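You operate a simulated robot arm through the tools that you are given. There is no shell and no other tool. Be economical: measure what you need, move in short steps, check, and stop when the job is done.

You run a simulated robot arm. Do the job below in one go: nothing can be reset, and whatever is moved stays where it is left.

JOB
Swap the blue binder's pad for the beans pad and close the rings.
Fine: the old pad goes in the red tray.
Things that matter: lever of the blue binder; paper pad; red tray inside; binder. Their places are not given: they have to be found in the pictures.

Only the result counts: the job must be done as asked and must still hold three seconds after the hand-in. Knocking over, shifting, dropping, spilling or breaking anything else fails it.

ROBOT AND FRAMES
A 7-joint arm with a two-finger parallel gripper, fixed in place. Base frame: the origin is at the foot of the arm, x ahead of it, y to its left, z up; the work surface is at about z = 0.9. Lengths are in m, angles in degrees, forces in N, time in s.
With the tool pointing down near the work surface it reaches from about 0.32 to 0.74 m from the base axis. Its first joint turns from -115.0 to 115.0 degrees. Payload 3.91 kg.
The tool frame sits at the grasp point between the pads (the TCP): z along the fingers, y along the line on which they close. The tips reach 0.03 m beyond it. The gripper opens to 0.11 m. The fingers are 0.02 m wide and 0.01 m thick; the gripper's body (0.048 by 0.112 m) begins 0.055 m behind the TCP.
Orientation is told as [roll, pitch, yaw] about the base's x, y, z axes, in that order, counted from this pose: with the fingers straight down and closing along the base's y, the tool's x points along the base's -x, its y along +y and its z along -z.

CONTROLS
- The arm moves only by the tool play_rows. Its argument "series" is a list that holds one entry, the list of rows, each a list of 7 numbers: the shift along the tool's x, y, z in units of 20 mm (1.0 is 20 mm), then the turn, a rotation vector about the tool's x, y, z in units of 4 degrees (1.0 is 4 degrees), then the closure in counts, from 0 (fully open) to 255 (shut). In form: [[[dx, dy, dz, rx, ry, rz, grip], ...]]. A call has 1 to 10 rows; each row shifts and turns the commanded pose from where the row before left it, along the tool's axes as they then stand. A call with a number of a shift or a turn outside -1 to 1 is refused whole. A row lasts 0.2 s, in which the tool goes at most 0.05 m and 8.6 degrees; a call with a longer step from one row to the next is refused whole, and so is a gripper value outside its range. Where a pose cannot be reached the arm comes as near as it can. A force on the tool above 40 N (or 10 N above the force at the start of the call, whichever is more), or a blocked arm, ends the call early, and 0.2 s more pass. The fingers move at their own pace (about 0.108 m/s each) and stop on an object; they squeeze with about 39 N. The grip force told is the motor's: it shows also when the fingers shut on nothing. Time passes only in rows, and 0.2 s behind the last, so rows that do not move let the fingers close. It gives the time, the measured TCP pose, the force on the tool (base axes), the opening and the grip force at its end, in the units of the frame above (readings bear some noise).
- Cameras (640 x 400 px; columns grow to the right, rows downward): "scene" is fixed at [0.3912, -0.5029, 1.6482]; the picture's right is [0.79, -0.61, 0.00], its down [-0.46, -0.60, -0.65] and it looks along [0.40, 0.52, -0.76] (base axes); focal length 320 px, centre (320, 200). "wrist" rides on the gripper at [-0.036, 0, -0.057] in the tool frame; the picture's right is [0.00, -1.00, 0.00], its down [0.97, 0.00, -0.24] and it looks along [0.24, 0.00, 0.97] (tool axes); focal length 218 px, centre (320, 200).
- grab_frame(camera): a new picture of that camera. The clock stands still meanwhile.
- slide_trunk(by): slides the trunk up (or, below 0, down) by that many m; the arm rides with it, the base frame stays. It gives what a move gives, with no picture.
- locate(camera, pixels): for up to 12 pixels [column, row] of the newest picture of that camera ("zoom" is the newest enlarged one), the place [x, y, z] in the base frame of the surface seen there, good to about 0.002 m, but the place of the scene camera against the robot may be out by one fixed shift of up to 0.012 m in any direction. The clock stands still meanwhile.
- close_up(camera, box): a new picture of the part [left, top, right, bottom] of that camera's present view, enlarged. The clock stands still meanwhile.
- hand_in(): hands the job in; it is judged then, once.

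Work in short steps. Measure before you move; look again where a grasp or a placing could have gone wrong, and mend it. You have 80 turns and 38 pictures in all, those below and enlarged ones among them. Open the gripper and draw the arm clear of the work before you hand the job in, unless the task says otherwise; then end with one line.

The tools are called as name(argument=value, ...) on one line, values as JSON. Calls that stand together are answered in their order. play_rows: Moves the arm, as the interface text tells. Its arguments: {"type":"object","properties":{"series":{"type":"array"}},"required":["series"]} The other tools are called the same way: slide_trunk (by) slides the trunk up or down; grab_frame (camera) takes a picture; locate (camera, pixels) gives the place of the surface under pixels of a picture; close_up (camera, box) takes an enlarged picture of a part of a camera's view; hand_in () hands the job in.

At the start:

```text
time_s: 0.0
tool_pos: [0.526, 0.1377, 1.2099]
tcp_rot: [0.0, -0.1, 0.0]
contact_force: [-0.2, -0.5, -0.6]
opening: 0.1102
grasp_force: 0.1
trunk travel left (down, up): [-0.875, 0.115]
```

scene: 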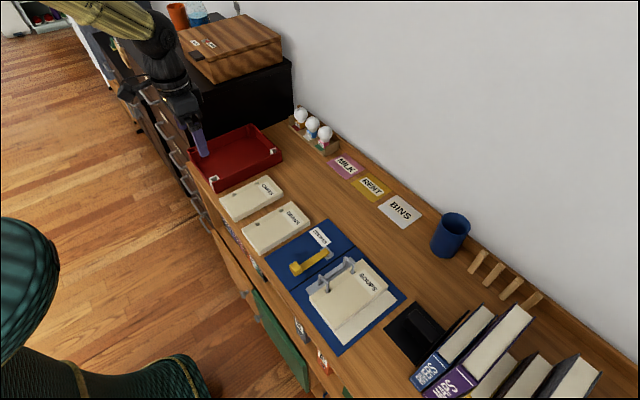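
wrist: 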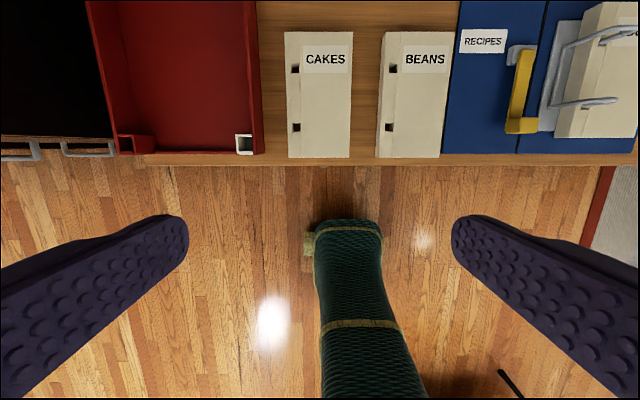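

The scene shows the binder at about (335,285) with the yellow lever at (310,265), and the CAKES and BEANS pads. I'll enlarge the binder area to measure it.

close_up(camera="scene", box=[210, 160, 420, 360])

close_up(camera="wrist", box=[360, 0, 640, 175])

```text
2.00 times, centred on (315, 260) of scene
```

zoom: 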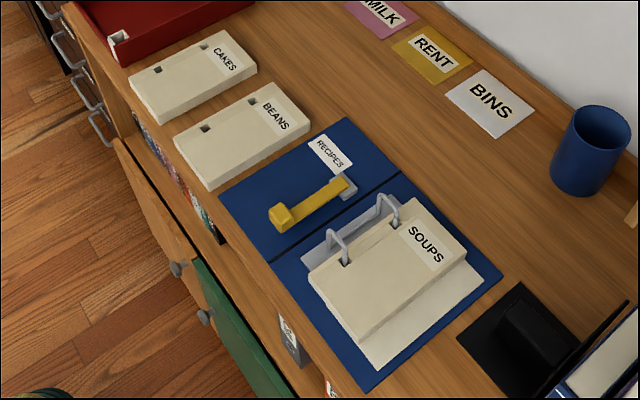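

```text
2.29 times, centred on (500, 88) of wrist
```

zoom: 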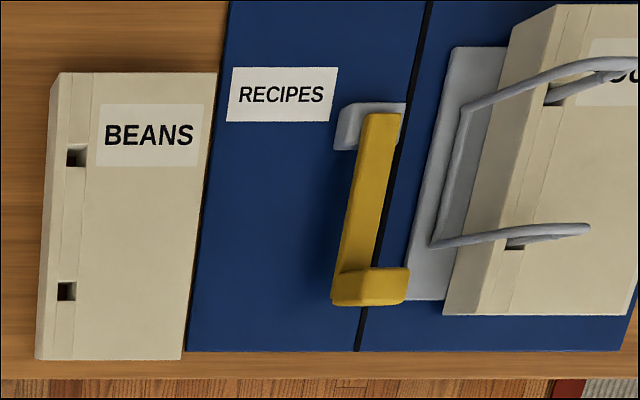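

Next I locate the lever, pads, rings and binder in the newest zoom (wrist), and the tray in the wrist picture.

locate(camera="zoom", pixels=[[370, 110], [355, 275], [370, 292], [384, 125], [240, 300], [75, 156], [66, 291], [60, 75], [210, 80], [180, 355], [430, 200], [390, 345]])

locate(camera="scene", pixels=[[312, 248], [296, 267], [326, 256], [323, 284], [350, 262], [345, 290], [230, 155], [213, 188], [281, 152], [257, 128], [189, 150], [345, 340]])

locate(camera="wrist", pixels=[[190, 100], [190, 140], [255, 100], [110, 80], [180, 30], [245, 145]])

```text
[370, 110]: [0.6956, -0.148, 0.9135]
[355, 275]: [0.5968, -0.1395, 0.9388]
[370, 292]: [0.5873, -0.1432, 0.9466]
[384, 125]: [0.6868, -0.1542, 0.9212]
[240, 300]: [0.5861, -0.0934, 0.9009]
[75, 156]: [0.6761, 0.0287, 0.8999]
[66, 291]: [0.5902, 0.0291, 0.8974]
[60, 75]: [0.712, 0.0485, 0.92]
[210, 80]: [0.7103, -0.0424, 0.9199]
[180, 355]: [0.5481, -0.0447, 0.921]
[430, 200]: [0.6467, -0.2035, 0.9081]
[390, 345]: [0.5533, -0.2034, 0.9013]
```

```text
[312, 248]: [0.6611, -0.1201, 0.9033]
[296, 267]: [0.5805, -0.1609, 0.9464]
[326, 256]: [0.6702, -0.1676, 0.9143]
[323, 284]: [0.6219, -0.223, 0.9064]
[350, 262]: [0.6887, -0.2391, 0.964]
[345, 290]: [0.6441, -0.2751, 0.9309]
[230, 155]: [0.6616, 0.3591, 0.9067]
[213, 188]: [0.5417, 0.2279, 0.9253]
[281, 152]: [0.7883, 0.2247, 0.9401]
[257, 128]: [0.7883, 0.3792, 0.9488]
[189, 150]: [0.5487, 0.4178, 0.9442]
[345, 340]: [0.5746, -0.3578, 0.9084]
```

```text
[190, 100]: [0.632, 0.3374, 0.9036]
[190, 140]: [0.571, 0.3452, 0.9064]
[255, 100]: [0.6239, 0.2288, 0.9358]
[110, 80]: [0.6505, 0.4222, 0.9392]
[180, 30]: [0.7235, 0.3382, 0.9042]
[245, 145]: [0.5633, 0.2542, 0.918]
```

The lever runs from a pivot near (0.69,-0.15,0.914) to a tab at (0.59,-0.143,0.947). I move over the binder at a safe height to see the rings and lever from above.

play_rows(series=[[[-0.4, -1, 0, 0, 0, 0, 0], [-0.4, -1, 0, 0, 0, 0, 0], [-0.4, -1, 0, 0, 0, 0, 0], [-0.4, -1, 0, 0, 0, 0, 0], [-0.4, -1, 0, 0, 0, 0, 0], [-0.4, -1, 0, 0, 0, 0, 0], [-0.4, -1, 0, 0, 0, 0, 0], [-0.4, -1, 0, 0, 0, 0, 0], [-0.4, -1, 0, 0, 0, 0, 0], [-0.4, -1, 0, 0, 0, 0, 0]]])

play_rows(series=[[[-0.4, -1, 0.3, 0, 0, 0, 0], [-0.4, -1, 0.3, 0, 0, 0, 0], [-0.4, -1, 0.3, 0, 0, 0, 0], [-0.4, -1, 0.3, 0, 0, 0, 0], [-0.4, -1, 0.3, 0, 0, 0, 0], [-0.4, -1, 0.3, 0, 0, 0, 0], [-0.4, -1, 0.3, 0, 0, 0, 0]]])

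grab_frame(camera="wrist")

```text
time_s: 2.2
tool_pos: [0.6047, -0.0632, 1.2104]
tcp_rot: [0.0, 0.0, -0.1]
contact_force: [0.6, 0.7, -0.1]
opening: 0.1098
grasp_force: 0.0
trunk travel left (down, up): [-0.875, 0.115]
```

```text
time_s: 3.8
tool_pos: [0.6643, -0.204, 1.1674]
tcp_rot: [0.2, 0.1, 0.0]
contact_force: [1.5, 0.2, -0.5]
opening: 0.1103
grasp_force: 0.0
trunk travel left (down, up): [-0.875, 0.115]
```

```text
33 pictures are left
```

wrist: 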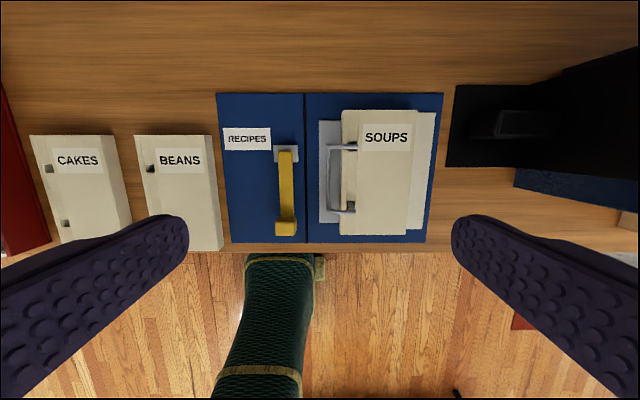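

Let me enlarge the binder in this view to see whether the rings are closed and what the lever does.

close_up(camera="wrist", box=[210, 85, 450, 250])

close_up(camera="scene", box=[270, 225, 400, 310])

```text
2.42 times, centred on (330, 168) of wrist
```

zoom: 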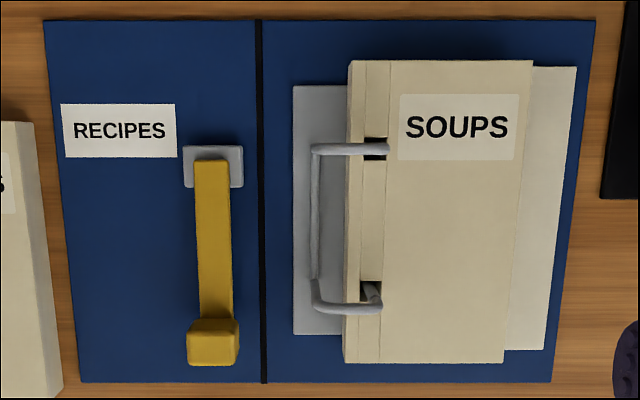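

```text
4.71 times, centred on (335, 268) of scene
```

zoom: 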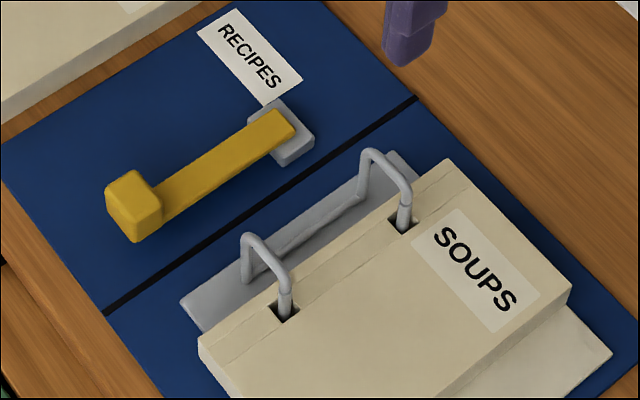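

Rings are closed: the hoops come from the left plate into the pad holes. Now I measure lever and pad points in the wrist picture.

locate(camera="wrist", pixels=[[286, 222], [280, 228], [294, 228], [286, 233], [286, 205], [286, 180], [285, 156], [357, 147], [330, 147], [329, 212], [352, 205], [324, 170]])

locate(camera="wrist", pixels=[[343, 113], [410, 113], [342, 233], [402, 233], [380, 180], [420, 140], [160, 136], [210, 136], [166, 248], [220, 248], [152, 168], [415, 225]])

```text
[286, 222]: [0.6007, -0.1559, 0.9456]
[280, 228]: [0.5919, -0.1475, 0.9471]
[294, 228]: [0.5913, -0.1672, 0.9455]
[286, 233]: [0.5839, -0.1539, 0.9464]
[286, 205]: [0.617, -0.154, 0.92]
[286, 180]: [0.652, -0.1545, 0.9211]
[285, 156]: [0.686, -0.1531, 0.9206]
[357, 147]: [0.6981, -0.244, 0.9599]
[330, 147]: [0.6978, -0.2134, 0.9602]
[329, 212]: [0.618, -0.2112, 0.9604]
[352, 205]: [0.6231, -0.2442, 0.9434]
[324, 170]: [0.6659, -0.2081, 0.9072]
```

```text
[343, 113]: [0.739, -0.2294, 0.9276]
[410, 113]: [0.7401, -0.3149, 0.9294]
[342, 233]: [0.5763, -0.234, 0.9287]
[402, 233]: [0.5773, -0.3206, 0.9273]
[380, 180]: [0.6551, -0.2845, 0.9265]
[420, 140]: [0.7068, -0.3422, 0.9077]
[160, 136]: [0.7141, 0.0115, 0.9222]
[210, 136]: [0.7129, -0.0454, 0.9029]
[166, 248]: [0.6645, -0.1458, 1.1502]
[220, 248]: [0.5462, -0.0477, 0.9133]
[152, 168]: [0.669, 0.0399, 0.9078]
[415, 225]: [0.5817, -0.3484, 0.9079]
```

The lever lies flat (top z 0.921) with the knob at x 0.58–0.60, y −0.145…−0.167, top 0.946. Lifting the knob should open the rings, so I go above it with a partly closed gripper.

play_rows(series=[[[0.73, 0.49, 1, 0, 0, 0, 120], [0.73, 0.49, 1, 0, 0, 0, 120], [0.73, 0.49, 1, 0, 0, 0, 120], [0.73, 0.49, 1, 0, 0, 0, 120], [0.73, 0.49, 1, 0, 0, 0, 120], [0, 0, 1, 0, 0, 0, 120], [0, 0, 1, 0, 0, 0, 120], [0, 0, 1, 0, 0, 0, 120], [0, 0, 1, 0, 0, 0, 120], [0, 0, 0, 0, 0, 0, 120]]])

grab_frame(camera="wrist")

```text
time_s: 6.0
tool_pos: [0.5883, -0.1547, 0.9904]
tcp_rot: [-0.1, -0.1, 0.0]
contact_force: [-0.1, 1.2, 0.2]
opening: 0.0583
grasp_force: 0.1
trunk travel left (down, up): [-0.875, 0.115]
```

```text
30 pictures are left
```

wrist: 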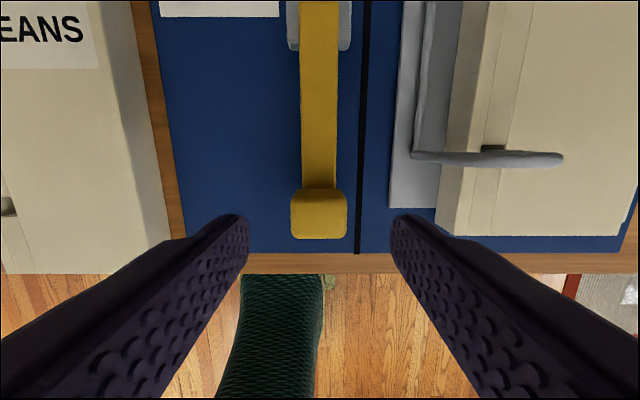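

The knob is centred between the fingers. Going down 46 mm and closing on it.

play_rows(series=[[[-0.1, 0, 0.8, 0, 0, 0, 120], [0, 0, 0.8, 0, 0, 0, 120], [0, 0, 0.7, 0, 0, 0, 120], [0, 0, 0, 0, 0, 0, 255], [0, 0, 0, 0, 0, 0, 255], [0, 0, 0, 0, 0, 0, 255]]])

```text
time_s: 7.4
tool_pos: [0.5916, -0.1529, 0.9433]
tcp_rot: [0.0, -0.1, 0.0]
contact_force: [2.4, -2.8, -0.5]
opening: 0.0275
grasp_force: 39.0
trunk travel left (down, up): [-0.875, 0.115]
```

Gripped the knob (27.5 mm). I swing it up about the pivot by 20°, turning the tool with the lever.

play_rows(series=[[[-0.1, 0, -0.34, 0, 1, 0, 255], [-0.1, 0, -0.34, 0, 1, 0, 255], [-0.1, 0, -0.34, 0, 1, 0, 255], [-0.1, 0, -0.34, 0, 1, 0, 255], [-0.1, 0, -0.34, 0, 1, 0, 255]]])

close_up(camera="scene", box=[250, 200, 410, 310])

```text
time_s: 8.6
tool_pos: [0.6054, -0.1547, 0.9751]
tcp_rot: [0.1, 20.2, 0.0]
contact_force: [-1.3, 2.5, 0.0]
opening: 0.0274
grasp_force: 39.1
trunk travel left (down, up): [-0.875, 0.115]
```

```text
3.64 times, centred on (330, 255) of scene
```

zoom: 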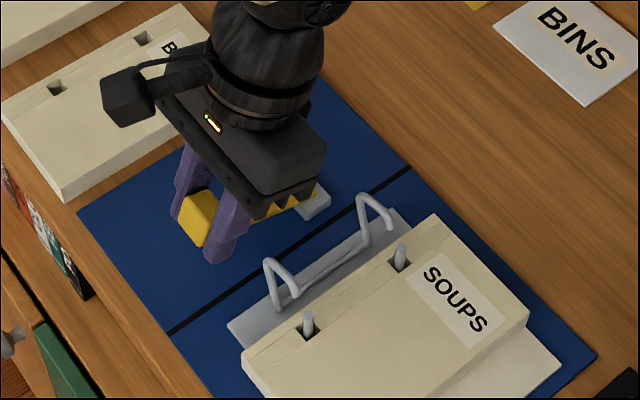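

The rings are opening. I continue another 24° with the same motion.

play_rows(series=[[[-0.1, 0, -0.34, 0, 1, 0, 255], [-0.1, 0, -0.34, 0, 1, 0, 255], [-0.1, 0, -0.34, 0, 1, 0, 255], [-0.1, 0, -0.34, 0, 1, 0, 255], [-0.1, 0, -0.34, 0, 1, 0, 255], [-0.1, 0, -0.34, 0, 1, 0, 255]]])

close_up(camera="scene", box=[250, 200, 410, 310])

```text
time_s: 10.0
tool_pos: [0.5957, -0.1435, 1.0066]
tcp_rot: [0.0, 39.5, 0.0]
contact_force: [-0.2, 0.3, -5.5]
opening: 0.0274
grasp_force: 38.8
out of reach, approached as far as the arm can: row 4, 5, 6
trunk travel left (down, up): [-0.875, 0.115]
```

```text
3.64 times, centred on (330, 255) of scene
```

zoom: 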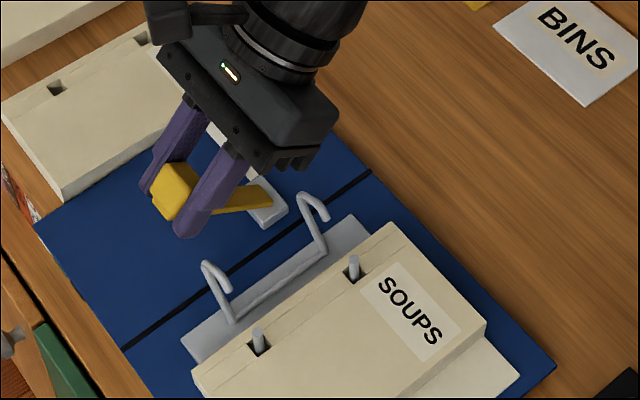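

The last rows hit the reach limit and dragged the binder a bit toward the base; the BEANS pad seems unmoved. I release the lever, and check whether it stays up and where the binder now lies.

play_rows(series=[[[0, 0, 0, 0, 0, 0, 170], [0, 0, 0, 0, 0, 0, 150], [0, 0, 0, 0, 0, 0, 150], [0, 0, 0, 0, 0, 0, 150]]])

close_up(camera="scene", box=[220, 190, 400, 320])

```text
time_s: 11.0
tool_pos: [0.5948, -0.1438, 1.0065]
tcp_rot: [0.0, 39.4, 0.0]
contact_force: [0.2, 0.3, -0.4]
opening: 0.0451
grasp_force: 0.1
trunk travel left (down, up): [-0.875, 0.115]
```

```text
3.08 times, centred on (310, 255) of scene
```

zoom: 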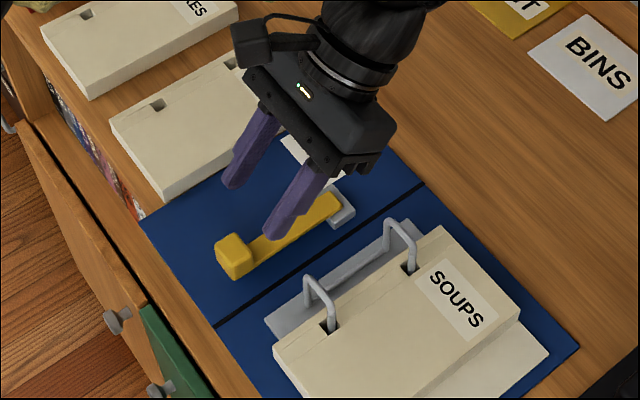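

The lever fell back, so it has to be lifted past a snap point. I lift off, return upright and look with the wrist camera to find the binder's new place.

play_rows(series=[[[0.3, 0, -0.5, 0, -1, 0, 120], [0.3, 0, -0.5, 0, -1, 0, 120], [0.2, 0, -0.6, 0, -1, 0, 120], [0.1, 0, -0.6, 0, -1, 0, 120], [0, 0, -0.6, 0, -1, 0, 120], [0, 0, -0.6, 0, -1, 0, 120], [0, 0, -0.6, 0, -1, 0, 120], [0, 0, -0.6, 0, -1, 0, 120], [0, 0, -0.6, 0, -1, 0, 120], [0, 0, -0.6, 0, -0.85, 0, 120]]])

grab_frame(camera="wrist")

```text
time_s: 13.2
tool_pos: [0.6197, -0.1432, 1.1242]
tcp_rot: [0.0, 0.0, -0.1]
contact_force: [0.0, -0.8, -0.9]
opening: 0.0581
grasp_force: 0.1
trunk travel left (down, up): [-0.875, 0.115]
```

```text
26 pictures are left
```

wrist: 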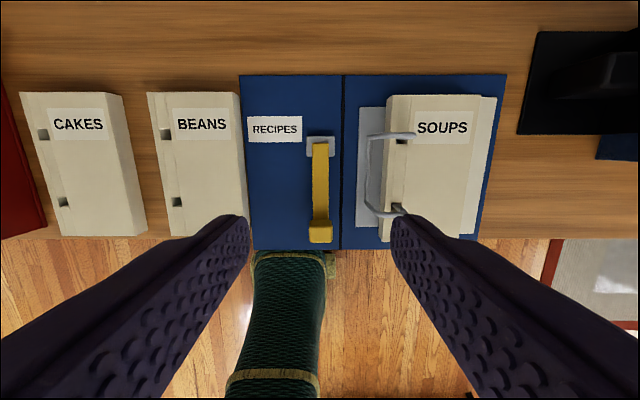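

locate(camera="wrist", pixels=[[312, 233], [328, 233], [320, 227], [320, 240], [320, 190], [321, 147], [321, 138], [255, 245], [245, 78], [503, 78], [240, 200], [200, 180]])

locate(camera="wrist", pixels=[[150, 95], [236, 94], [164, 232], [244, 205], [170, 134], [177, 203], [390, 98], [478, 98], [404, 137], [368, 137], [367, 205], [495, 98]])

```text
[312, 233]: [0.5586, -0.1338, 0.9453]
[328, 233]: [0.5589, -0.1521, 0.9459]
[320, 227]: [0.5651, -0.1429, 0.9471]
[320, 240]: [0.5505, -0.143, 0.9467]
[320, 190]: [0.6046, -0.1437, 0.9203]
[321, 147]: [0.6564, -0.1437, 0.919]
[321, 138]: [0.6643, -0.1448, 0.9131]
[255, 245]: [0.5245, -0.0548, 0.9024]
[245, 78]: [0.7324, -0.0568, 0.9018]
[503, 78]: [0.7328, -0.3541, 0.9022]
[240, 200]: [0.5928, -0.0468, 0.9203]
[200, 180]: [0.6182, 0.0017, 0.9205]
```

```text
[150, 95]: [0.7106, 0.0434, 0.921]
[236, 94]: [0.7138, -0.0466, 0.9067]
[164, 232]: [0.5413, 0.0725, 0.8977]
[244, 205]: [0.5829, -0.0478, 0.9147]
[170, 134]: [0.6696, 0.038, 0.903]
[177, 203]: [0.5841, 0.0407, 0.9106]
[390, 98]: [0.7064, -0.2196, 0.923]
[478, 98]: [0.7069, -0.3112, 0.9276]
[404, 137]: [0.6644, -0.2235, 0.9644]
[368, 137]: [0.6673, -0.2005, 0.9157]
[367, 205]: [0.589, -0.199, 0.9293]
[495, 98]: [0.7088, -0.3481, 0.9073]
```

The binder is now shifted by about (−0.033, +0.011) and the BEANS pad has not moved. The knob is now at (0.557,−0.143). I tilt the tool −48° first so that a bigger swing stays in reach.

play_rows(series=[[[0, 0, 0, 0, -1, 0, 120], [0, 0, 0, 0, -1, 0, 120], [0, 0, 0, 0, -1, 0, 120], [0, 0, 0, 0, -1, 0, 120], [0, 0, 0, 0, -1, 0, 120], [0, 0, 0, 0, -1, 0, 120], [0, 0, 0, 0, -1, 0, 120], [0, 0, 0, 0, -1, 0, 120], [0, 0, 0, 0, -1, 0, 120], [0, 0, 0, 0, -1, 0, 120]]])

play_rows(series=[[[0, 0, 0, 0, -1, 0, 120], [0, 0, 0, 0, -1, 0, 120], [0.9, 0, 0.33, 0, 0, 0, 120], [0.9, 0, 0.33, 0, 0, 0, 120], [0.9, 0, 0.33, 0, 0, 0, 120], [0.9, 0, 0.33, 0, 0, 0, 120], [0.9, 0, 0.33, 0, 0, 0, 120], [0.9, 0, 0.33, 0, 0, 0, 120], [0, 0, 0, 0, 0, 0, 120]]])

```text
time_s: 15.4
tool_pos: [0.6214, -0.1442, 1.1241]
tcp_rot: [0.0, -40.1, -0.1]
contact_force: [-0.6, -0.5, -0.2]
opening: 0.058
grasp_force: 0.1
trunk travel left (down, up): [-0.875, 0.115]
```

```text
time_s: 17.4
tool_pos: [0.5763, -0.1445, 1.0184]
tcp_rot: [0.0, -48.0, -0.1]
contact_force: [0.0, -0.5, -0.1]
opening: 0.058
grasp_force: 0.1
trunk travel left (down, up): [-0.875, 0.115]
```

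At (0.576, 1.018) tilted −48°. I descend onto the knob and close.

play_rows(series=[[[0.7, 0, 0.36, 0, 0, 0, 120], [0.7, 0, 0.36, 0, 0, 0, 120], [0.7, 0, 0.36, 0, 0, 0, 120], [0.7, 0, 0.36, 0, 0, 0, 120], [0.7, 0, 0.36, 0, 0, 0, 120], [0, 0, 0, 0, 0, 0, 120], [0, 0, 0, 0, 0, 0, 255], [0, 0, 0, 0, 0, 0, 255], [0, 0, 0, 0, 0, 0, 255]]])

close_up(camera="scene", box=[220, 190, 400, 320])

```text
time_s: 19.4
tool_pos: [0.5552, -0.1445, 0.9425]
tcp_rot: [0.1, -47.9, 0.1]
contact_force: [-1.2, 0.9, 0.6]
opening: 0.0276
grasp_force: 38.9
trunk travel left (down, up): [-0.875, 0.115]
```

```text
3.08 times, centred on (310, 255) of scene
```

zoom: 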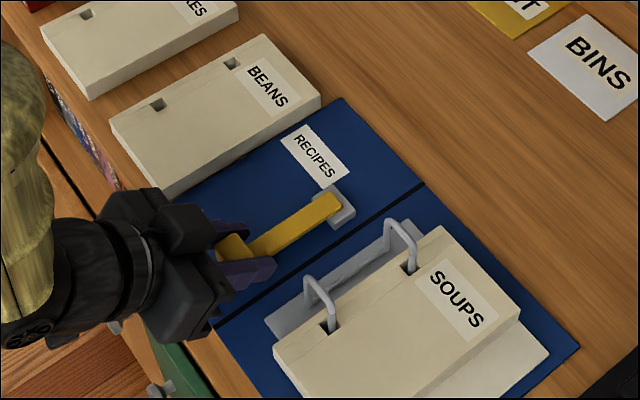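

Knob gripped again. I swing the lever up by 40° about the pivot.

play_rows(series=[[[-0.333, 0, -0.155, 0, 1, 0, 255], [-0.333, 0, -0.155, 0, 1, 0, 255], [-0.333, 0, -0.155, 0, 1, 0, 255], [-0.333, 0, -0.155, 0, 1, 0, 255], [-0.333, 0, -0.155, 0, 1, 0, 255], [-0.333, 0, -0.155, 0, 1, 0, 255], [-0.333, 0, -0.155, 0, 1, 0, 255], [-0.333, 0, -0.155, 0, 1, 0, 255], [-0.333, 0, -0.155, 0, 1, 0, 255], [-0.333, 0, -0.155, 0, 1, 0, 255]]])

play_rows(series=[[[-0.333, 0, -0.155, 0, 1, 0, 255], [-0.333, 0, -0.155, 0, 1, 0, 255], [-0.333, 0, -0.155, 0, 1, 0, 255]]])

close_up(camera="scene", box=[220, 190, 400, 320])

```text
time_s: 21.6
tool_pos: [0.6, -0.1439, 1.0013]
tcp_rot: [0.0, -8.0, 0.0]
contact_force: [0.2, -0.2, 0.8]
opening: 0.0277
grasp_force: 38.6
trunk travel left (down, up): [-0.875, 0.115]
```

```text
time_s: 22.4
tool_pos: [0.6207, -0.1435, 1.0117]
tcp_rot: [0.0, 4.0, 0.0]
contact_force: [-0.5, -1.7, 0.7]
opening: 0.0277
grasp_force: 39.1
trunk travel left (down, up): [-0.875, 0.115]
```

```text
3.08 times, centred on (310, 255) of scene
```

zoom: 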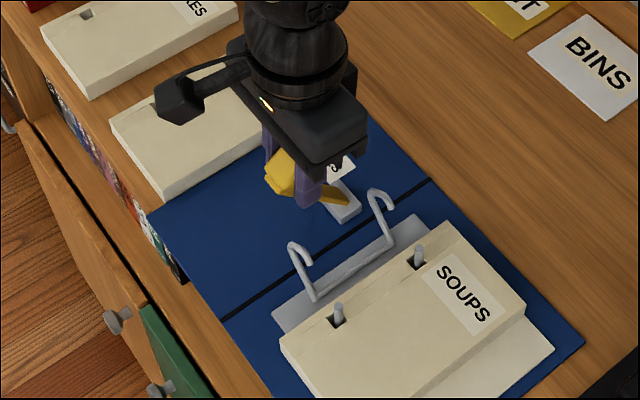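

Lever at about 52°, rings swinging back to match. Another 16°.

play_rows(series=[[[-0.333, 0, -0.155, 0, 1, 0, 255], [-0.333, 0, -0.155, 0, 1, 0, 255], [-0.333, 0, -0.155, 0, 1, 0, 255], [-0.333, 0, -0.155, 0, 1, 0, 255]]])

close_up(camera="scene", box=[220, 190, 400, 320])

```text
time_s: 23.4
tool_pos: [0.6462, -0.1426, 1.0193]
tcp_rot: [0.0, 19.9, 0.0]
contact_force: [-2.6, -1.8, 8.2]
opening: 0.0278
grasp_force: 38.9
trunk travel left (down, up): [-0.875, 0.115]
```

```text
3.08 times, centred on (310, 255) of scene
```

zoom: 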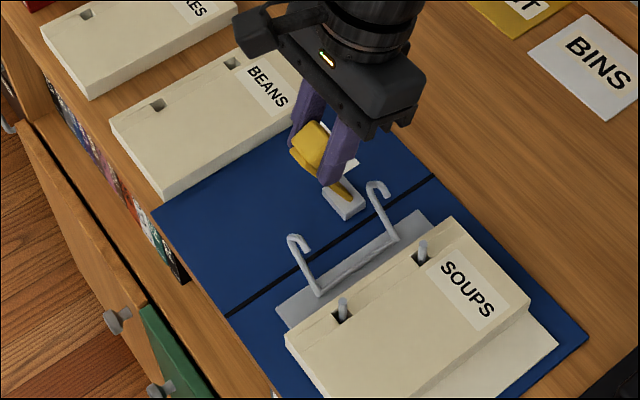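

The force rose to 8 N and the rings barely moved further, so the lever may be at its stop. I release and check whether it stays.

play_rows(series=[[[0, 0, 0, 0, 0, 0, 150], [0, 0, 0, 0, 0, 0, 130], [0, 0, 0, 0, 0, 0, 130], [0, 0, 0, 0, 0, 0, 130]]])

close_up(camera="scene", box=[220, 190, 400, 320])

```text
time_s: 24.4
tool_pos: [0.6486, -0.1434, 1.0191]
tcp_rot: [0.0, 20.1, -0.1]
contact_force: [-0.6, -0.2, 0.4]
opening: 0.0539
grasp_force: 0.0
trunk travel left (down, up): [-0.875, 0.115]
```

```text
3.08 times, centred on (310, 255) of scene
```

zoom: 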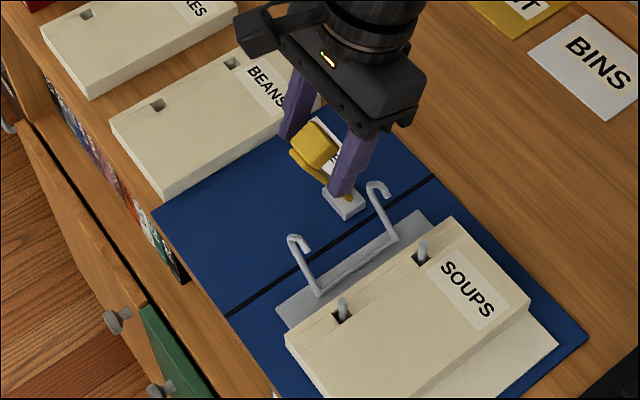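

The lever stays up with the rings open. I lift straight off it, return upright and look from above.

play_rows(series=[[[0.34, 0, -0.93, 0, 0, 0, 130], [0.34, 0, -0.93, 0, 0, 0, 130], [0.34, 0, -0.93, 0, 0, 0, 130], [0.2, 0, -0.93, 0, -1, 0, 130], [0.2, 0, -0.93, 0, -1, 0, 130], [0.1, 0, -0.93, 0, -1, 0, 130], [0, 0, -0.9, 0, -1, 0, 130], [0, 0, 0, 0, -1, 0, 100]]])

play_rows(series=[[[0, -1, 0, 0, 0, 0, 0], [0, -1, 0, 0, 0, 0, 0], [0, -1, 0, 0, 0, 0, 0], [0, -1, 0, 0, 0, 0, 0], [0, -1, 0, 0, 0, 0, 0], [0, -0.6, 0, 0, 0, 0, 0]]])

grab_frame(camera="wrist")

```text
time_s: 26.2
tool_pos: [0.6571, -0.1444, 1.1542]
tcp_rot: [0.0, -0.1, 0.0]
contact_force: [0.1, -0.2, -0.3]
opening: 0.0669
grasp_force: 0.1
trunk travel left (down, up): [-0.875, 0.115]
```

```text
time_s: 27.6
tool_pos: [0.6566, -0.2553, 1.1498]
tcp_rot: [0.0, 0.0, 0.0]
contact_force: [-0.6, -0.5, -0.6]
opening: 0.1098
grasp_force: 0.1
trunk travel left (down, up): [-0.875, 0.115]
```

```text
21 pictures are left
```

wrist: 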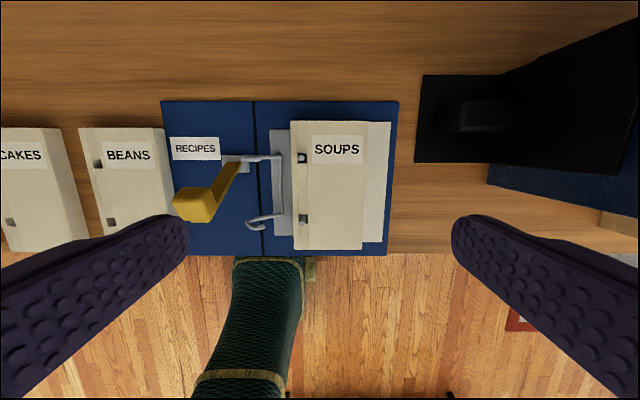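

The rings are folded left past the pad's edge and the lever is up. I enlarge the pad and holes to measure.

close_up(camera="wrist", box=[160, 95, 400, 260])

```text
2.42 times, centred on (280, 178) of wrist
```

zoom: 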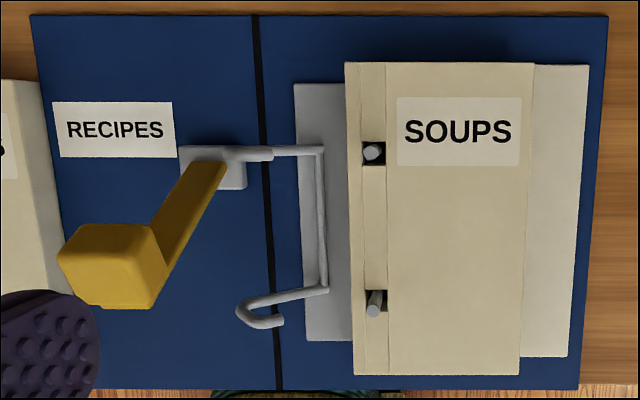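

locate(camera="zoom", pixels=[[349, 66], [530, 66], [357, 370], [516, 370], [373, 152], [376, 302], [322, 220], [350, 230], [524, 220], [336, 220], [110, 245], [275, 155]])

locate(camera="zoom", pixels=[[384, 160], [385, 308], [365, 310], [264, 290], [280, 322], [40, 20], [605, 20], [90, 385], [560, 220], [300, 90], [366, 144], [450, 220]])

```text
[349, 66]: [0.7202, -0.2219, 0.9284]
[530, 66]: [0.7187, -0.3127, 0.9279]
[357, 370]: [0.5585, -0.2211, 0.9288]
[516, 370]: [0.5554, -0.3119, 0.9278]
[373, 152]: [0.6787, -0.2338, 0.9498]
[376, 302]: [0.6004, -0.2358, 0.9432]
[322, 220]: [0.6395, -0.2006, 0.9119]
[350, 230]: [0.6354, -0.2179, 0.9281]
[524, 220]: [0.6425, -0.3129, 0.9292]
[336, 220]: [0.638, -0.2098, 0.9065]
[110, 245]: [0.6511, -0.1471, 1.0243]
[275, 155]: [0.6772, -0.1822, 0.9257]
```

```text
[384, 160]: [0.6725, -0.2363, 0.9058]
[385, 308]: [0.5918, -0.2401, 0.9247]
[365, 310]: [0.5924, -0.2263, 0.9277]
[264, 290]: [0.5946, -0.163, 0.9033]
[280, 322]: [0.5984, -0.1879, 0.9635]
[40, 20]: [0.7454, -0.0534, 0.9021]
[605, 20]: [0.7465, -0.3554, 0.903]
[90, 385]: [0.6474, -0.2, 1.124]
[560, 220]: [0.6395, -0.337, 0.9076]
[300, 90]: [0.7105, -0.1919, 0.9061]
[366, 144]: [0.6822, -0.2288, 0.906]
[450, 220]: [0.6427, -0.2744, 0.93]
```

SOUPS pad: x 0.556–0.721, y −0.219…−0.313, top 0.929; prongs reach 0.95. I descend to straddle it across y with the opening at about 0.103.

play_rows(series=[[[0.2, -0.14, 1, 0, 0, 0, 16], [0.2, -0.14, 1, 0, 0, 0, 16], [0.2, -0.14, 1, 0, 0, 0, 16], [0.2, -0.14, 1, 0, 0, 0, 16], [0, 0, 1, 0, 0, 0, 16], [0, 0, 1, 0, 0, 0, 16], [0, 0, 1, 0, 0, 0, 16], [0, 0, 1, 0, 0, 0, 16], [0, 0, 0.6, 0, 0, 0, 16], [0, 0, 0, 0, 0, 0, 16]]])

grab_frame(camera="wrist")

```text
time_s: 29.8
tool_pos: [0.6394, -0.2663, 0.9817]
tcp_rot: [0.1, 0.1, 0.1]
contact_force: [-0.9, 0.0, 0.1]
opening: 0.1032
grasp_force: 0.1
trunk travel left (down, up): [-0.875, 0.115]
```

```text
19 pictures are left
```

wrist: 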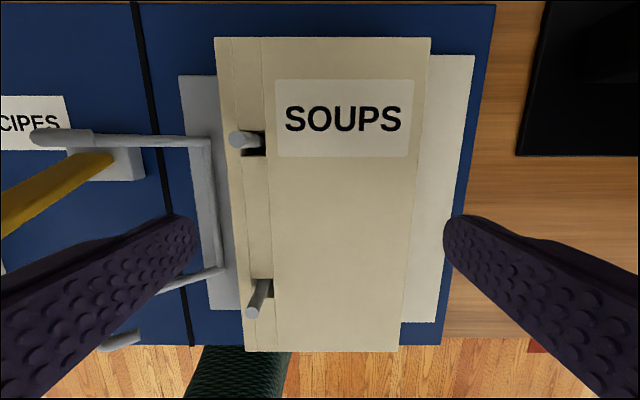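

The pad is centred between the fingers and tips clear the bar. I descend 37 mm and close.

play_rows(series=[[[0, 0, 0.7, 0, 0, 0, 16], [0, 0, 0.7, 0, 0, 0, 16], [0, 0, 0.45, 0, 0, 0, 16], [0, 0, 0, 0, 0, 0, 255], [0, 0, 0, 0, 0, 0, 255]]])

```text
time_s: 31.0
tool_pos: [0.6398, -0.2659, 0.943]
tcp_rot: [0.0, 0.0, 0.0]
contact_force: [-1.1, -0.8, 1.8]
opening: 0.0944
grasp_force: 39.1
trunk travel left (down, up): [-0.875, 0.115]
```

Gripped at 94 mm width. I lift straight up slowly.

play_rows(series=[[[0, 0, -0.3, 0, 0, 0, 255], [0, 0, -0.5, 0, 0, 0, 255], [0, 0, -0.5, 0, 0, 0, 255], [0, 0, -0.5, 0, 0, 0, 255], [0, 0, -0.7, 0, 0, 0, 255], [0, 0, -1, 0, 0, 0, 255], [0, 0, -1, 0, 0, 0, 255], [0, 0, -1, 0, 0, 0, 255], [0, 0, -1, 0, 0, 0, 255], [0, 0, -1, 0, 0, 0, 255]]])

grab_frame(camera="scene")

```text
time_s: 33.2
tool_pos: [0.6392, -0.2675, 1.0939]
tcp_rot: [-0.1, 0.0, -0.1]
contact_force: [-0.3, -0.1, -2.4]
opening: 0.0944
grasp_force: 38.9
trunk travel left (down, up): [-0.875, 0.115]
```

```text
18 pictures are left
```

scene: 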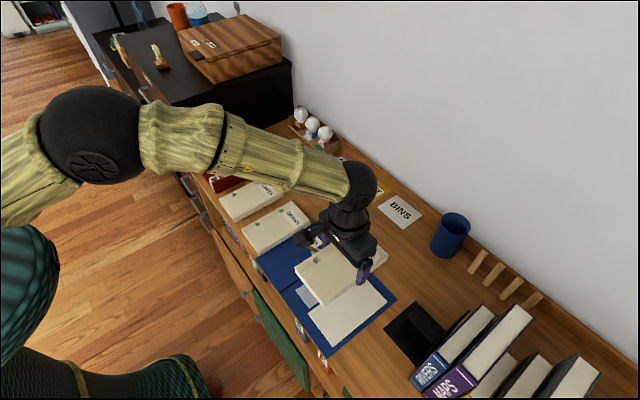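

The pad is free of the prongs. I carry it at height toward the tray on the left.

play_rows(series=[[[0, 1, -0.5, 0, 0, 0, 255], [0, 1, -0.5, 0, 0, 0, 255], [0, 1, -0.5, 0, 0, 0, 255], [0, 1, -0.5, 0, 0, 0, 255], [0, 1, 0, 0, 0, 0, 255], [0, 1, 0, 0, 0, 0, 255], [0, 1, 0, 0, 0, 0, 255], [0, 1, 0, 0, 0, 0, 255], [0, 1, 0, 0, 0, 0, 255], [0, 1, 0, 0, 0, 0, 255]]])

play_rows(series=[[[0, 1, 0, 0, 0, 0, 255], [0, 1, 0, 0, 0, 0, 255], [0, 1, 0, 0, 0, 0, 255], [0, 1, 0, 0, 0, 0, 255], [0, 1, 0, 0, 0, 0, 255], [0, 1, 0, 0, 0, 0, 255], [0, 1, 0, 0, 0, 0, 255], [0, 1, 0, 0, 0, 0, 255], [0, 1, 0, 0, 0, 0, 255], [0, 1, 0, 0, 0, 0, 255]]])

play_rows(series=[[[0, 1, 0, 0, 0, 0, 255], [0, 1, 0, 0, 0, 0, 255], [0, 1, 0, 0, 0, 0, 255], [0, 1, 0, 0, 0, 0, 255], [0, 1, 0, 0, 0, 0, 255]]])

grab_frame(camera="wrist")

```text
time_s: 35.4
tool_pos: [0.639, -0.0669, 1.1345]
tcp_rot: [0.1, 0.0, 0.0]
contact_force: [0.3, 0.3, -2.5]
opening: 0.0941
grasp_force: 39.4
trunk travel left (down, up): [-0.875, 0.115]
```

```text
time_s: 37.6
tool_pos: [0.6411, 0.1344, 1.1342]
tcp_rot: [0.0, 0.0, 0.0]
contact_force: [-0.1, -0.3, -2.3]
opening: 0.0947
grasp_force: 38.5
trunk travel left (down, up): [-0.875, 0.115]
```

```text
time_s: 38.8
tool_pos: [0.6395, 0.2333, 1.1335]
tcp_rot: [0.1, 0.0, 0.0]
contact_force: [-0.1, -0.2, -2.6]
opening: 0.0943
grasp_force: 38.8
trunk travel left (down, up): [-0.875, 0.115]
```

```text
17 pictures are left
```

wrist: 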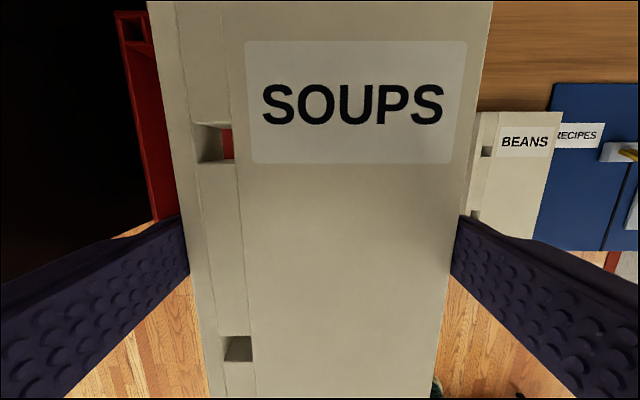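

The tray's left wall is visible at about (150,100). I measure it here and in the scene picture.

locate(camera="wrist", pixels=[[130, 20], [145, 100], [160, 200], [155, 80], [168, 160], [120, 15], [143, 35]])

close_up(camera="scene", box=[170, 100, 330, 210])

```text
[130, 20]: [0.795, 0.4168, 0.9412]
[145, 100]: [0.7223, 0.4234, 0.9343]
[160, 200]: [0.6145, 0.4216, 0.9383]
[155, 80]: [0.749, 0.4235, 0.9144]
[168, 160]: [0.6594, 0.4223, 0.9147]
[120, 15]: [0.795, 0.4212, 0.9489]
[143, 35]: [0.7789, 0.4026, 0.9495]
```

```text
3.64 times, centred on (250, 155) of scene
```

zoom: 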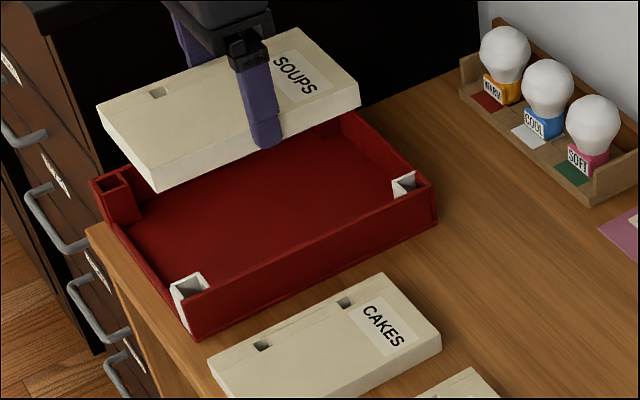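

The corner sockets leave y 0.28–0.375 free. I move the pad over (0.65, 0.328) and lower it most of the way.

play_rows(series=[[[-0.1, 0.95, 0, 0, 0, 0, 255], [-0.1, 0.95, 0, 0, 0, 0, 255], [-0.1, 0.95, 0, 0, 0, 0, 255], [-0.1, 0.95, 0, 0, 0, 0, 255], [-0.1, 0.95, 0, 0, 0, 0, 255], [0, 0, 1, 0, 0, 0, 255], [0, 0, 1, 0, 0, 0, 255], [0, 0, 1, 0, 0, 0, 255], [0, 0, 1, 0, 0, 0, 255], [0, 0, 1, 0, 0, 0, 255]]])

close_up(camera="scene", box=[170, 100, 330, 210])

```text
time_s: 41.0
tool_pos: [0.6512, 0.3262, 1.0355]
tcp_rot: [0.0, 0.0, -0.1]
contact_force: [-0.4, -0.3, -1.6]
opening: 0.0945
grasp_force: 38.6
trunk travel left (down, up): [-0.875, 0.115]
```

```text
3.64 times, centred on (250, 155) of scene
```

zoom: 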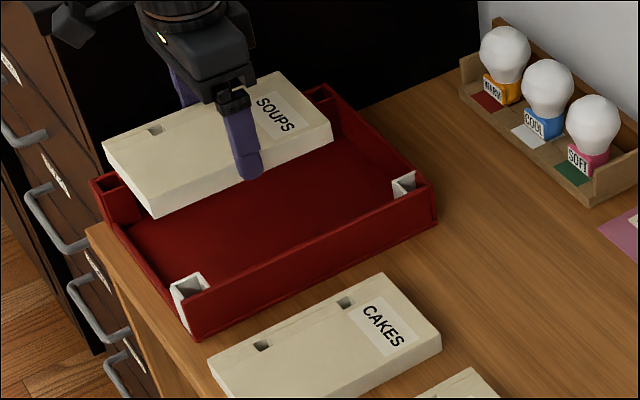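

Aligned over the tray. I lower the remaining 92 mm.

play_rows(series=[[[0, 0, 1, 0, 0, 0, 255], [0, 0, 1, 0, 0, 0, 255], [0, 0, 1, 0, 0, 0, 255], [0, 0, 0.8, 0, 0, 0, 255], [0, 0, 0.4, 0, 0, 0, 255], [0, 0, 0.35, 0, 0, 0, 255]]])

close_up(camera="scene", box=[170, 100, 330, 210])

```text
time_s: 42.4
tool_pos: [0.6486, 0.3275, 0.9419]
tcp_rot: [0.0, -0.1, 0.0]
contact_force: [0.3, -1.2, -2.6]
opening: 0.0944
grasp_force: 38.9
trunk travel left (down, up): [-0.875, 0.115]
```

```text
3.64 times, centred on (250, 155) of scene
```

zoom: 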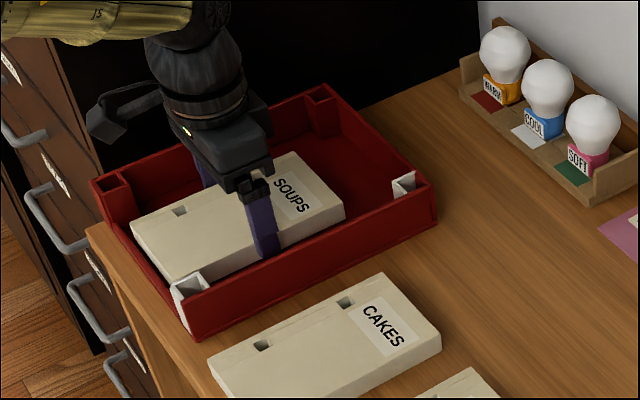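

Nearly on the floor. Down 2 mm more, release, and rise.

play_rows(series=[[[0, 0, 0.12, 0, 0, 0, 255], [0, 0, 0, 0, 0, 0, 100], [0, 0, 0, 0, 0, 0, 0], [0, 0, 0, 0, 0, 0, 0], [0, 0, -0.5, 0, 0, 0, 0], [0, 0, -1, 0, 0, 0, 0], [0, 0, -1, 0, 0, 0, 0], [0, 0, -1, 0, 0, 0, 0], [0, 0, -1, 0, 0, 0, 0], [0, 0, -1, 0, 0, 0, 0]]])

play_rows(series=[[[0.1, -1, -1, 0, 0, 0, 0], [0.1, -1, -1, 0, 0, 0, 0], [0.1, -1, -1, 0, 0, 0, 0], [0, -1, -1, 0, 0, 0, 0], [0, -1, 0, 0, 0, 0, 0], [0, -1, 0, 0, 0, 0, 0], [0, -1, 0, 0, 0, 0, 0], [0, -1, 0, 0, 0, 0, 0], [0, -1, 0, 0, 0, 0, 0], [0, -1, 0, 0, 0, 0, 0]]])

play_rows(series=[[[0, -1, 0, 0, 0, 0, 0], [0, -1, 0, 0, 0, 0, 0], [0, -1, 0, 0, 0, 0, 0], [0, -1, 0, 0, 0, 0, 0], [0, -1, 0, 0, 0, 0, 0], [0, -1, 0, 0, 0, 0, 0]]])

grab_frame(camera="wrist")

```text
time_s: 44.6
tool_pos: [0.6493, 0.3279, 1.0523]
tcp_rot: [0.1, 0.0, 0.1]
contact_force: [0.1, -0.1, -0.3]
opening: 0.1099
grasp_force: 0.0
trunk travel left (down, up): [-0.875, 0.115]
```

```text
time_s: 46.8
tool_pos: [0.6419, 0.1246, 1.1295]
tcp_rot: [0.0, 0.1, 0.0]
contact_force: [0.5, 0.1, 0.1]
opening: 0.1099
grasp_force: 0.1
trunk travel left (down, up): [-0.875, 0.115]
```

```text
time_s: 48.2
tool_pos: [0.6412, 0.0073, 1.1291]
tcp_rot: [0.0, 0.0, 0.0]
contact_force: [0.2, 0.1, -0.2]
opening: 0.1099
grasp_force: 0.0
trunk travel left (down, up): [-0.875, 0.115]
```

```text
13 pictures are left
```

wrist: 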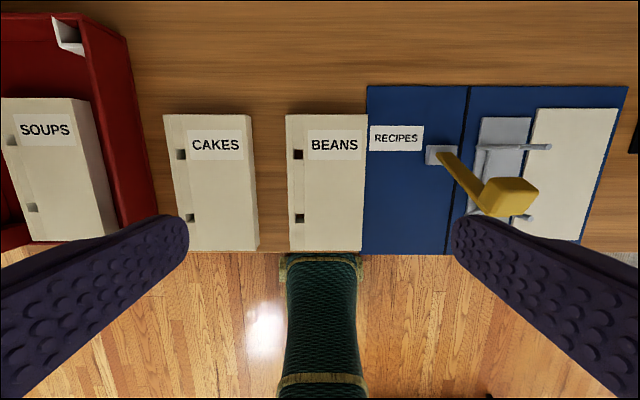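

SOUPS is flat in the tray. Now I measure the BEANS pad.

locate(camera="wrist", pixels=[[290, 119], [364, 119], [293, 246], [358, 246], [298, 154], [299, 218], [325, 190], [371, 200], [364, 190], [290, 190], [545, 147], [527, 218]])

close_up(camera="wrist", box=[270, 90, 390, 262])

```text
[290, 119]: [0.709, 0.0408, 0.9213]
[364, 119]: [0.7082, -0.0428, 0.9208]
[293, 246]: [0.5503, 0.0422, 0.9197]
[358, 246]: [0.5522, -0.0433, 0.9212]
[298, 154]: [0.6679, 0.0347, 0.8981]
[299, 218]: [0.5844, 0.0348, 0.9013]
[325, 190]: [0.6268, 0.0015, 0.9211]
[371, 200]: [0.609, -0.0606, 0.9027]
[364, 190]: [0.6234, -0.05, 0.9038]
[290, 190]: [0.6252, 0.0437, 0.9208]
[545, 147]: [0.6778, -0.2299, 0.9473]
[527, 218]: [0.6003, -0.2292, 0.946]
```

```text
2.33 times, centred on (330, 176) of wrist
```

zoom: 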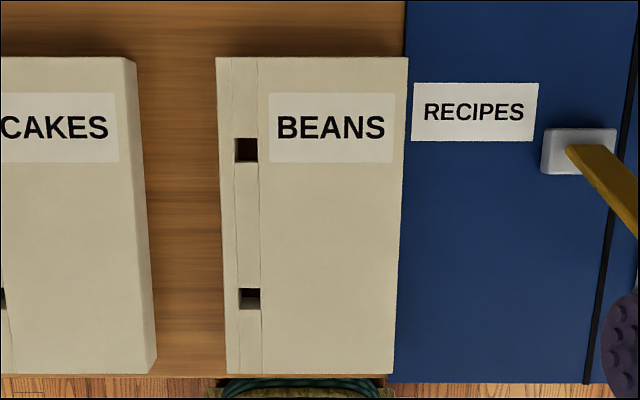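

I want precise prong positions before fetching the pad. I move over the exposed prongs for an overhead close-up.

play_rows(series=[[[-0.2, -1, 0, 0, 0, 0, 0], [-0.2, -1, 0, 0, 0, 0, 0], [-0.2, -1, 0, 0, 0, 0, 0], [-0.2, -1, 0, 0, 0, 0, 0], [-0.2, -1, 0, 0, 0, 0, 0], [-0.2, -1, 0, 0, 0, 0, 0], [-0.2, -1, 0, 0, 0, 0, 0], [-0.2, -1, 0, 0, 0, 0, 0], [-0.2, -1, 0, 0, 0, 0, 0], [-0.2, -1, 0, 0, 0, 0, 0]]])

play_rows(series=[[[0, -1, 0.5, 0, 0, 0, 0], [0, -1, 0.5, 0, 0, 0, 0], [0, 0, 0.5, 0, 0, 0, 0], [0, 0, 0, 0, 0, 0, 0]]])

close_up(camera="wrist", box=[220, 90, 420, 250])

```text
time_s: 50.4
tool_pos: [0.6823, -0.1896, 1.1314]
tcp_rot: [0.0, -0.1, -0.1]
contact_force: [0.6, -0.1, 1.1]
opening: 0.1096
grasp_force: 0.2
trunk travel left (down, up): [-0.875, 0.115]
```

```text
time_s: 51.4
tool_pos: [0.6831, -0.2305, 1.101]
tcp_rot: [0.1, 0.0, -0.1]
contact_force: [0.3, -0.2, -0.3]
opening: 0.1102
grasp_force: 0.1
trunk travel left (down, up): [-0.875, 0.115]
```

```text
2.50 times, centred on (320, 170) of wrist
```

zoom: 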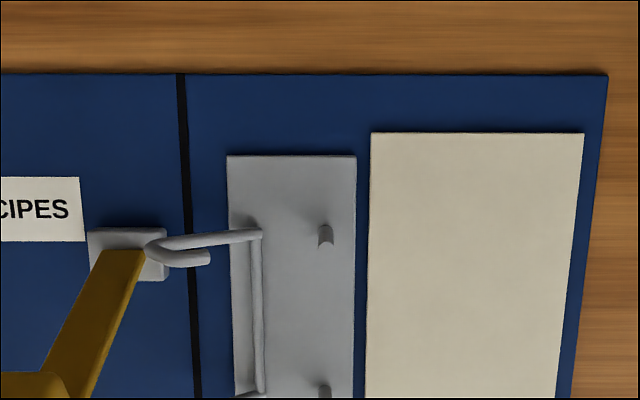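

locate(camera="zoom", pixels=[[326, 228], [326, 239], [321, 233], [331, 233], [326, 246], [324, 388], [319, 388], [329, 388], [324, 395]])

close_up(camera="wrist", box=[280, 160, 360, 270])

```text
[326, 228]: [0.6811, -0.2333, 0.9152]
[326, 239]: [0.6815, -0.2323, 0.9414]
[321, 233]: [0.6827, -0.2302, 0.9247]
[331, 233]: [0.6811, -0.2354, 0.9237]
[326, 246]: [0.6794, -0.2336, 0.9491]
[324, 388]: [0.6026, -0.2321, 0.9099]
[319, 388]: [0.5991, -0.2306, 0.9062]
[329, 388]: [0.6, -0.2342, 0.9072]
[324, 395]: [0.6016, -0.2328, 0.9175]
```

```text
3.64 times, centred on (320, 215) of wrist
```

zoom: 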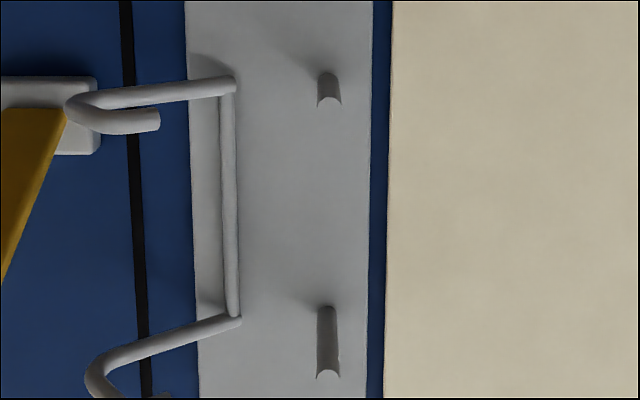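

Prongs are vertical at (0.6795,−0.233) and (0.599,−0.233), mid x 0.639. The BEANS holes are mid x 0.6275, y 0.0334, and the pad centre is y 0.0, so the pad shift needed is (+0.0115, −0.2664). Now I go to the BEANS pad.

play_rows(series=[[[0, 1, -0.5, 0, 0, 0, 16], [0, 1, -0.5, 0, 0, 0, 16], [0.3, 1, 0, 0, 0, 0, 16], [0.3, 1, 0, 0, 0, 0, 16], [0.3, 1, 0, 0, 0, 0, 16], [0.3, 1, 0, 0, 0, 0, 16], [0.3, 1, 0, 0, 0, 0, 16], [0.3, 1, 0, 0, 0, 0, 16], [0.3, 1, 0, 0, 0, 0, 16], [0.3, 1, 0, 0, 0, 0, 16]]])

play_rows(series=[[[0.3, 1, 0, 0, 0, 0, 16], [0.1, 0.5, 0.5, 0, 0, 0, 16], [0, 0, 1, 0, 0, 0, 16], [0, 0, 1, 0, 0, 0, 16], [0, 0, 1, 0, 0, 0, 16], [0, 0, 1, 0, 0, 0, 16], [0, 0, 1, 0, 0, 0, 16], [0, 0, 1, 0, 0, 0, 16], [0, 0, 0.5, 0, 0, 0, 16], [0, 0, 0, 0, 0, 0, 16]]])

```text
time_s: 53.6
tool_pos: [0.6344, -0.0309, 1.1205]
tcp_rot: [-0.1, -0.1, 0.0]
contact_force: [-0.6, 0.4, 0.6]
opening: 0.1033
grasp_force: 0.1
trunk travel left (down, up): [-0.875, 0.115]
```

```text
time_s: 55.8
tool_pos: [0.6285, -0.0017, 0.9794]
tcp_rot: [-0.1, 0.1, 0.1]
contact_force: [-0.1, 0.2, 0.6]
opening: 0.1033
grasp_force: 0.1
trunk travel left (down, up): [-0.875, 0.115]
```

Position is (0.6285,−0.0017,0.979). I take a wrist look to confirm the fingers straddle the pad.

grab_frame(camera="wrist")

```text
9 pictures are left
```

wrist: 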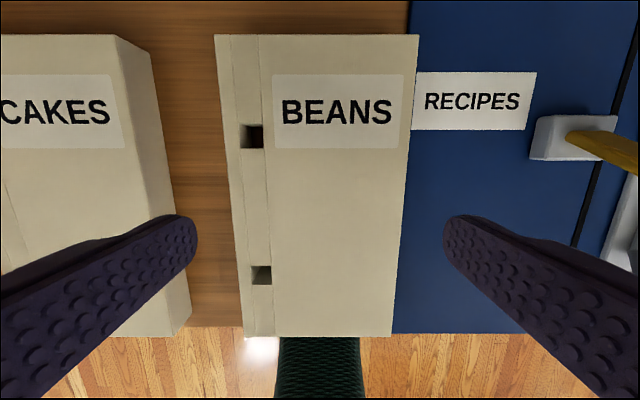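

The pad centre is ~1.5 mm to the left of the tool, so I shift +y by that, descend 42 mm and close.

play_rows(series=[[[0.04, 0.08, 0.7, 0, 0, 0, 16], [0, 0, 0.7, 0, 0, 0, 16], [0, 0, 0.7, 0, 0, 0, 16], [0, 0, 0, 0, 0, 0, 16], [0, 0, 0, 0, 0, 0, 255], [0, 0, 0, 0, 0, 0, 255]]])

```text
time_s: 57.2
tool_pos: [0.6271, 0.0002, 0.9383]
tcp_rot: [0.0, 0.0, 0.0]
contact_force: [-0.6, 0.7, 1.1]
opening: 0.0944
grasp_force: 39.1
trunk travel left (down, up): [-0.875, 0.115]
```

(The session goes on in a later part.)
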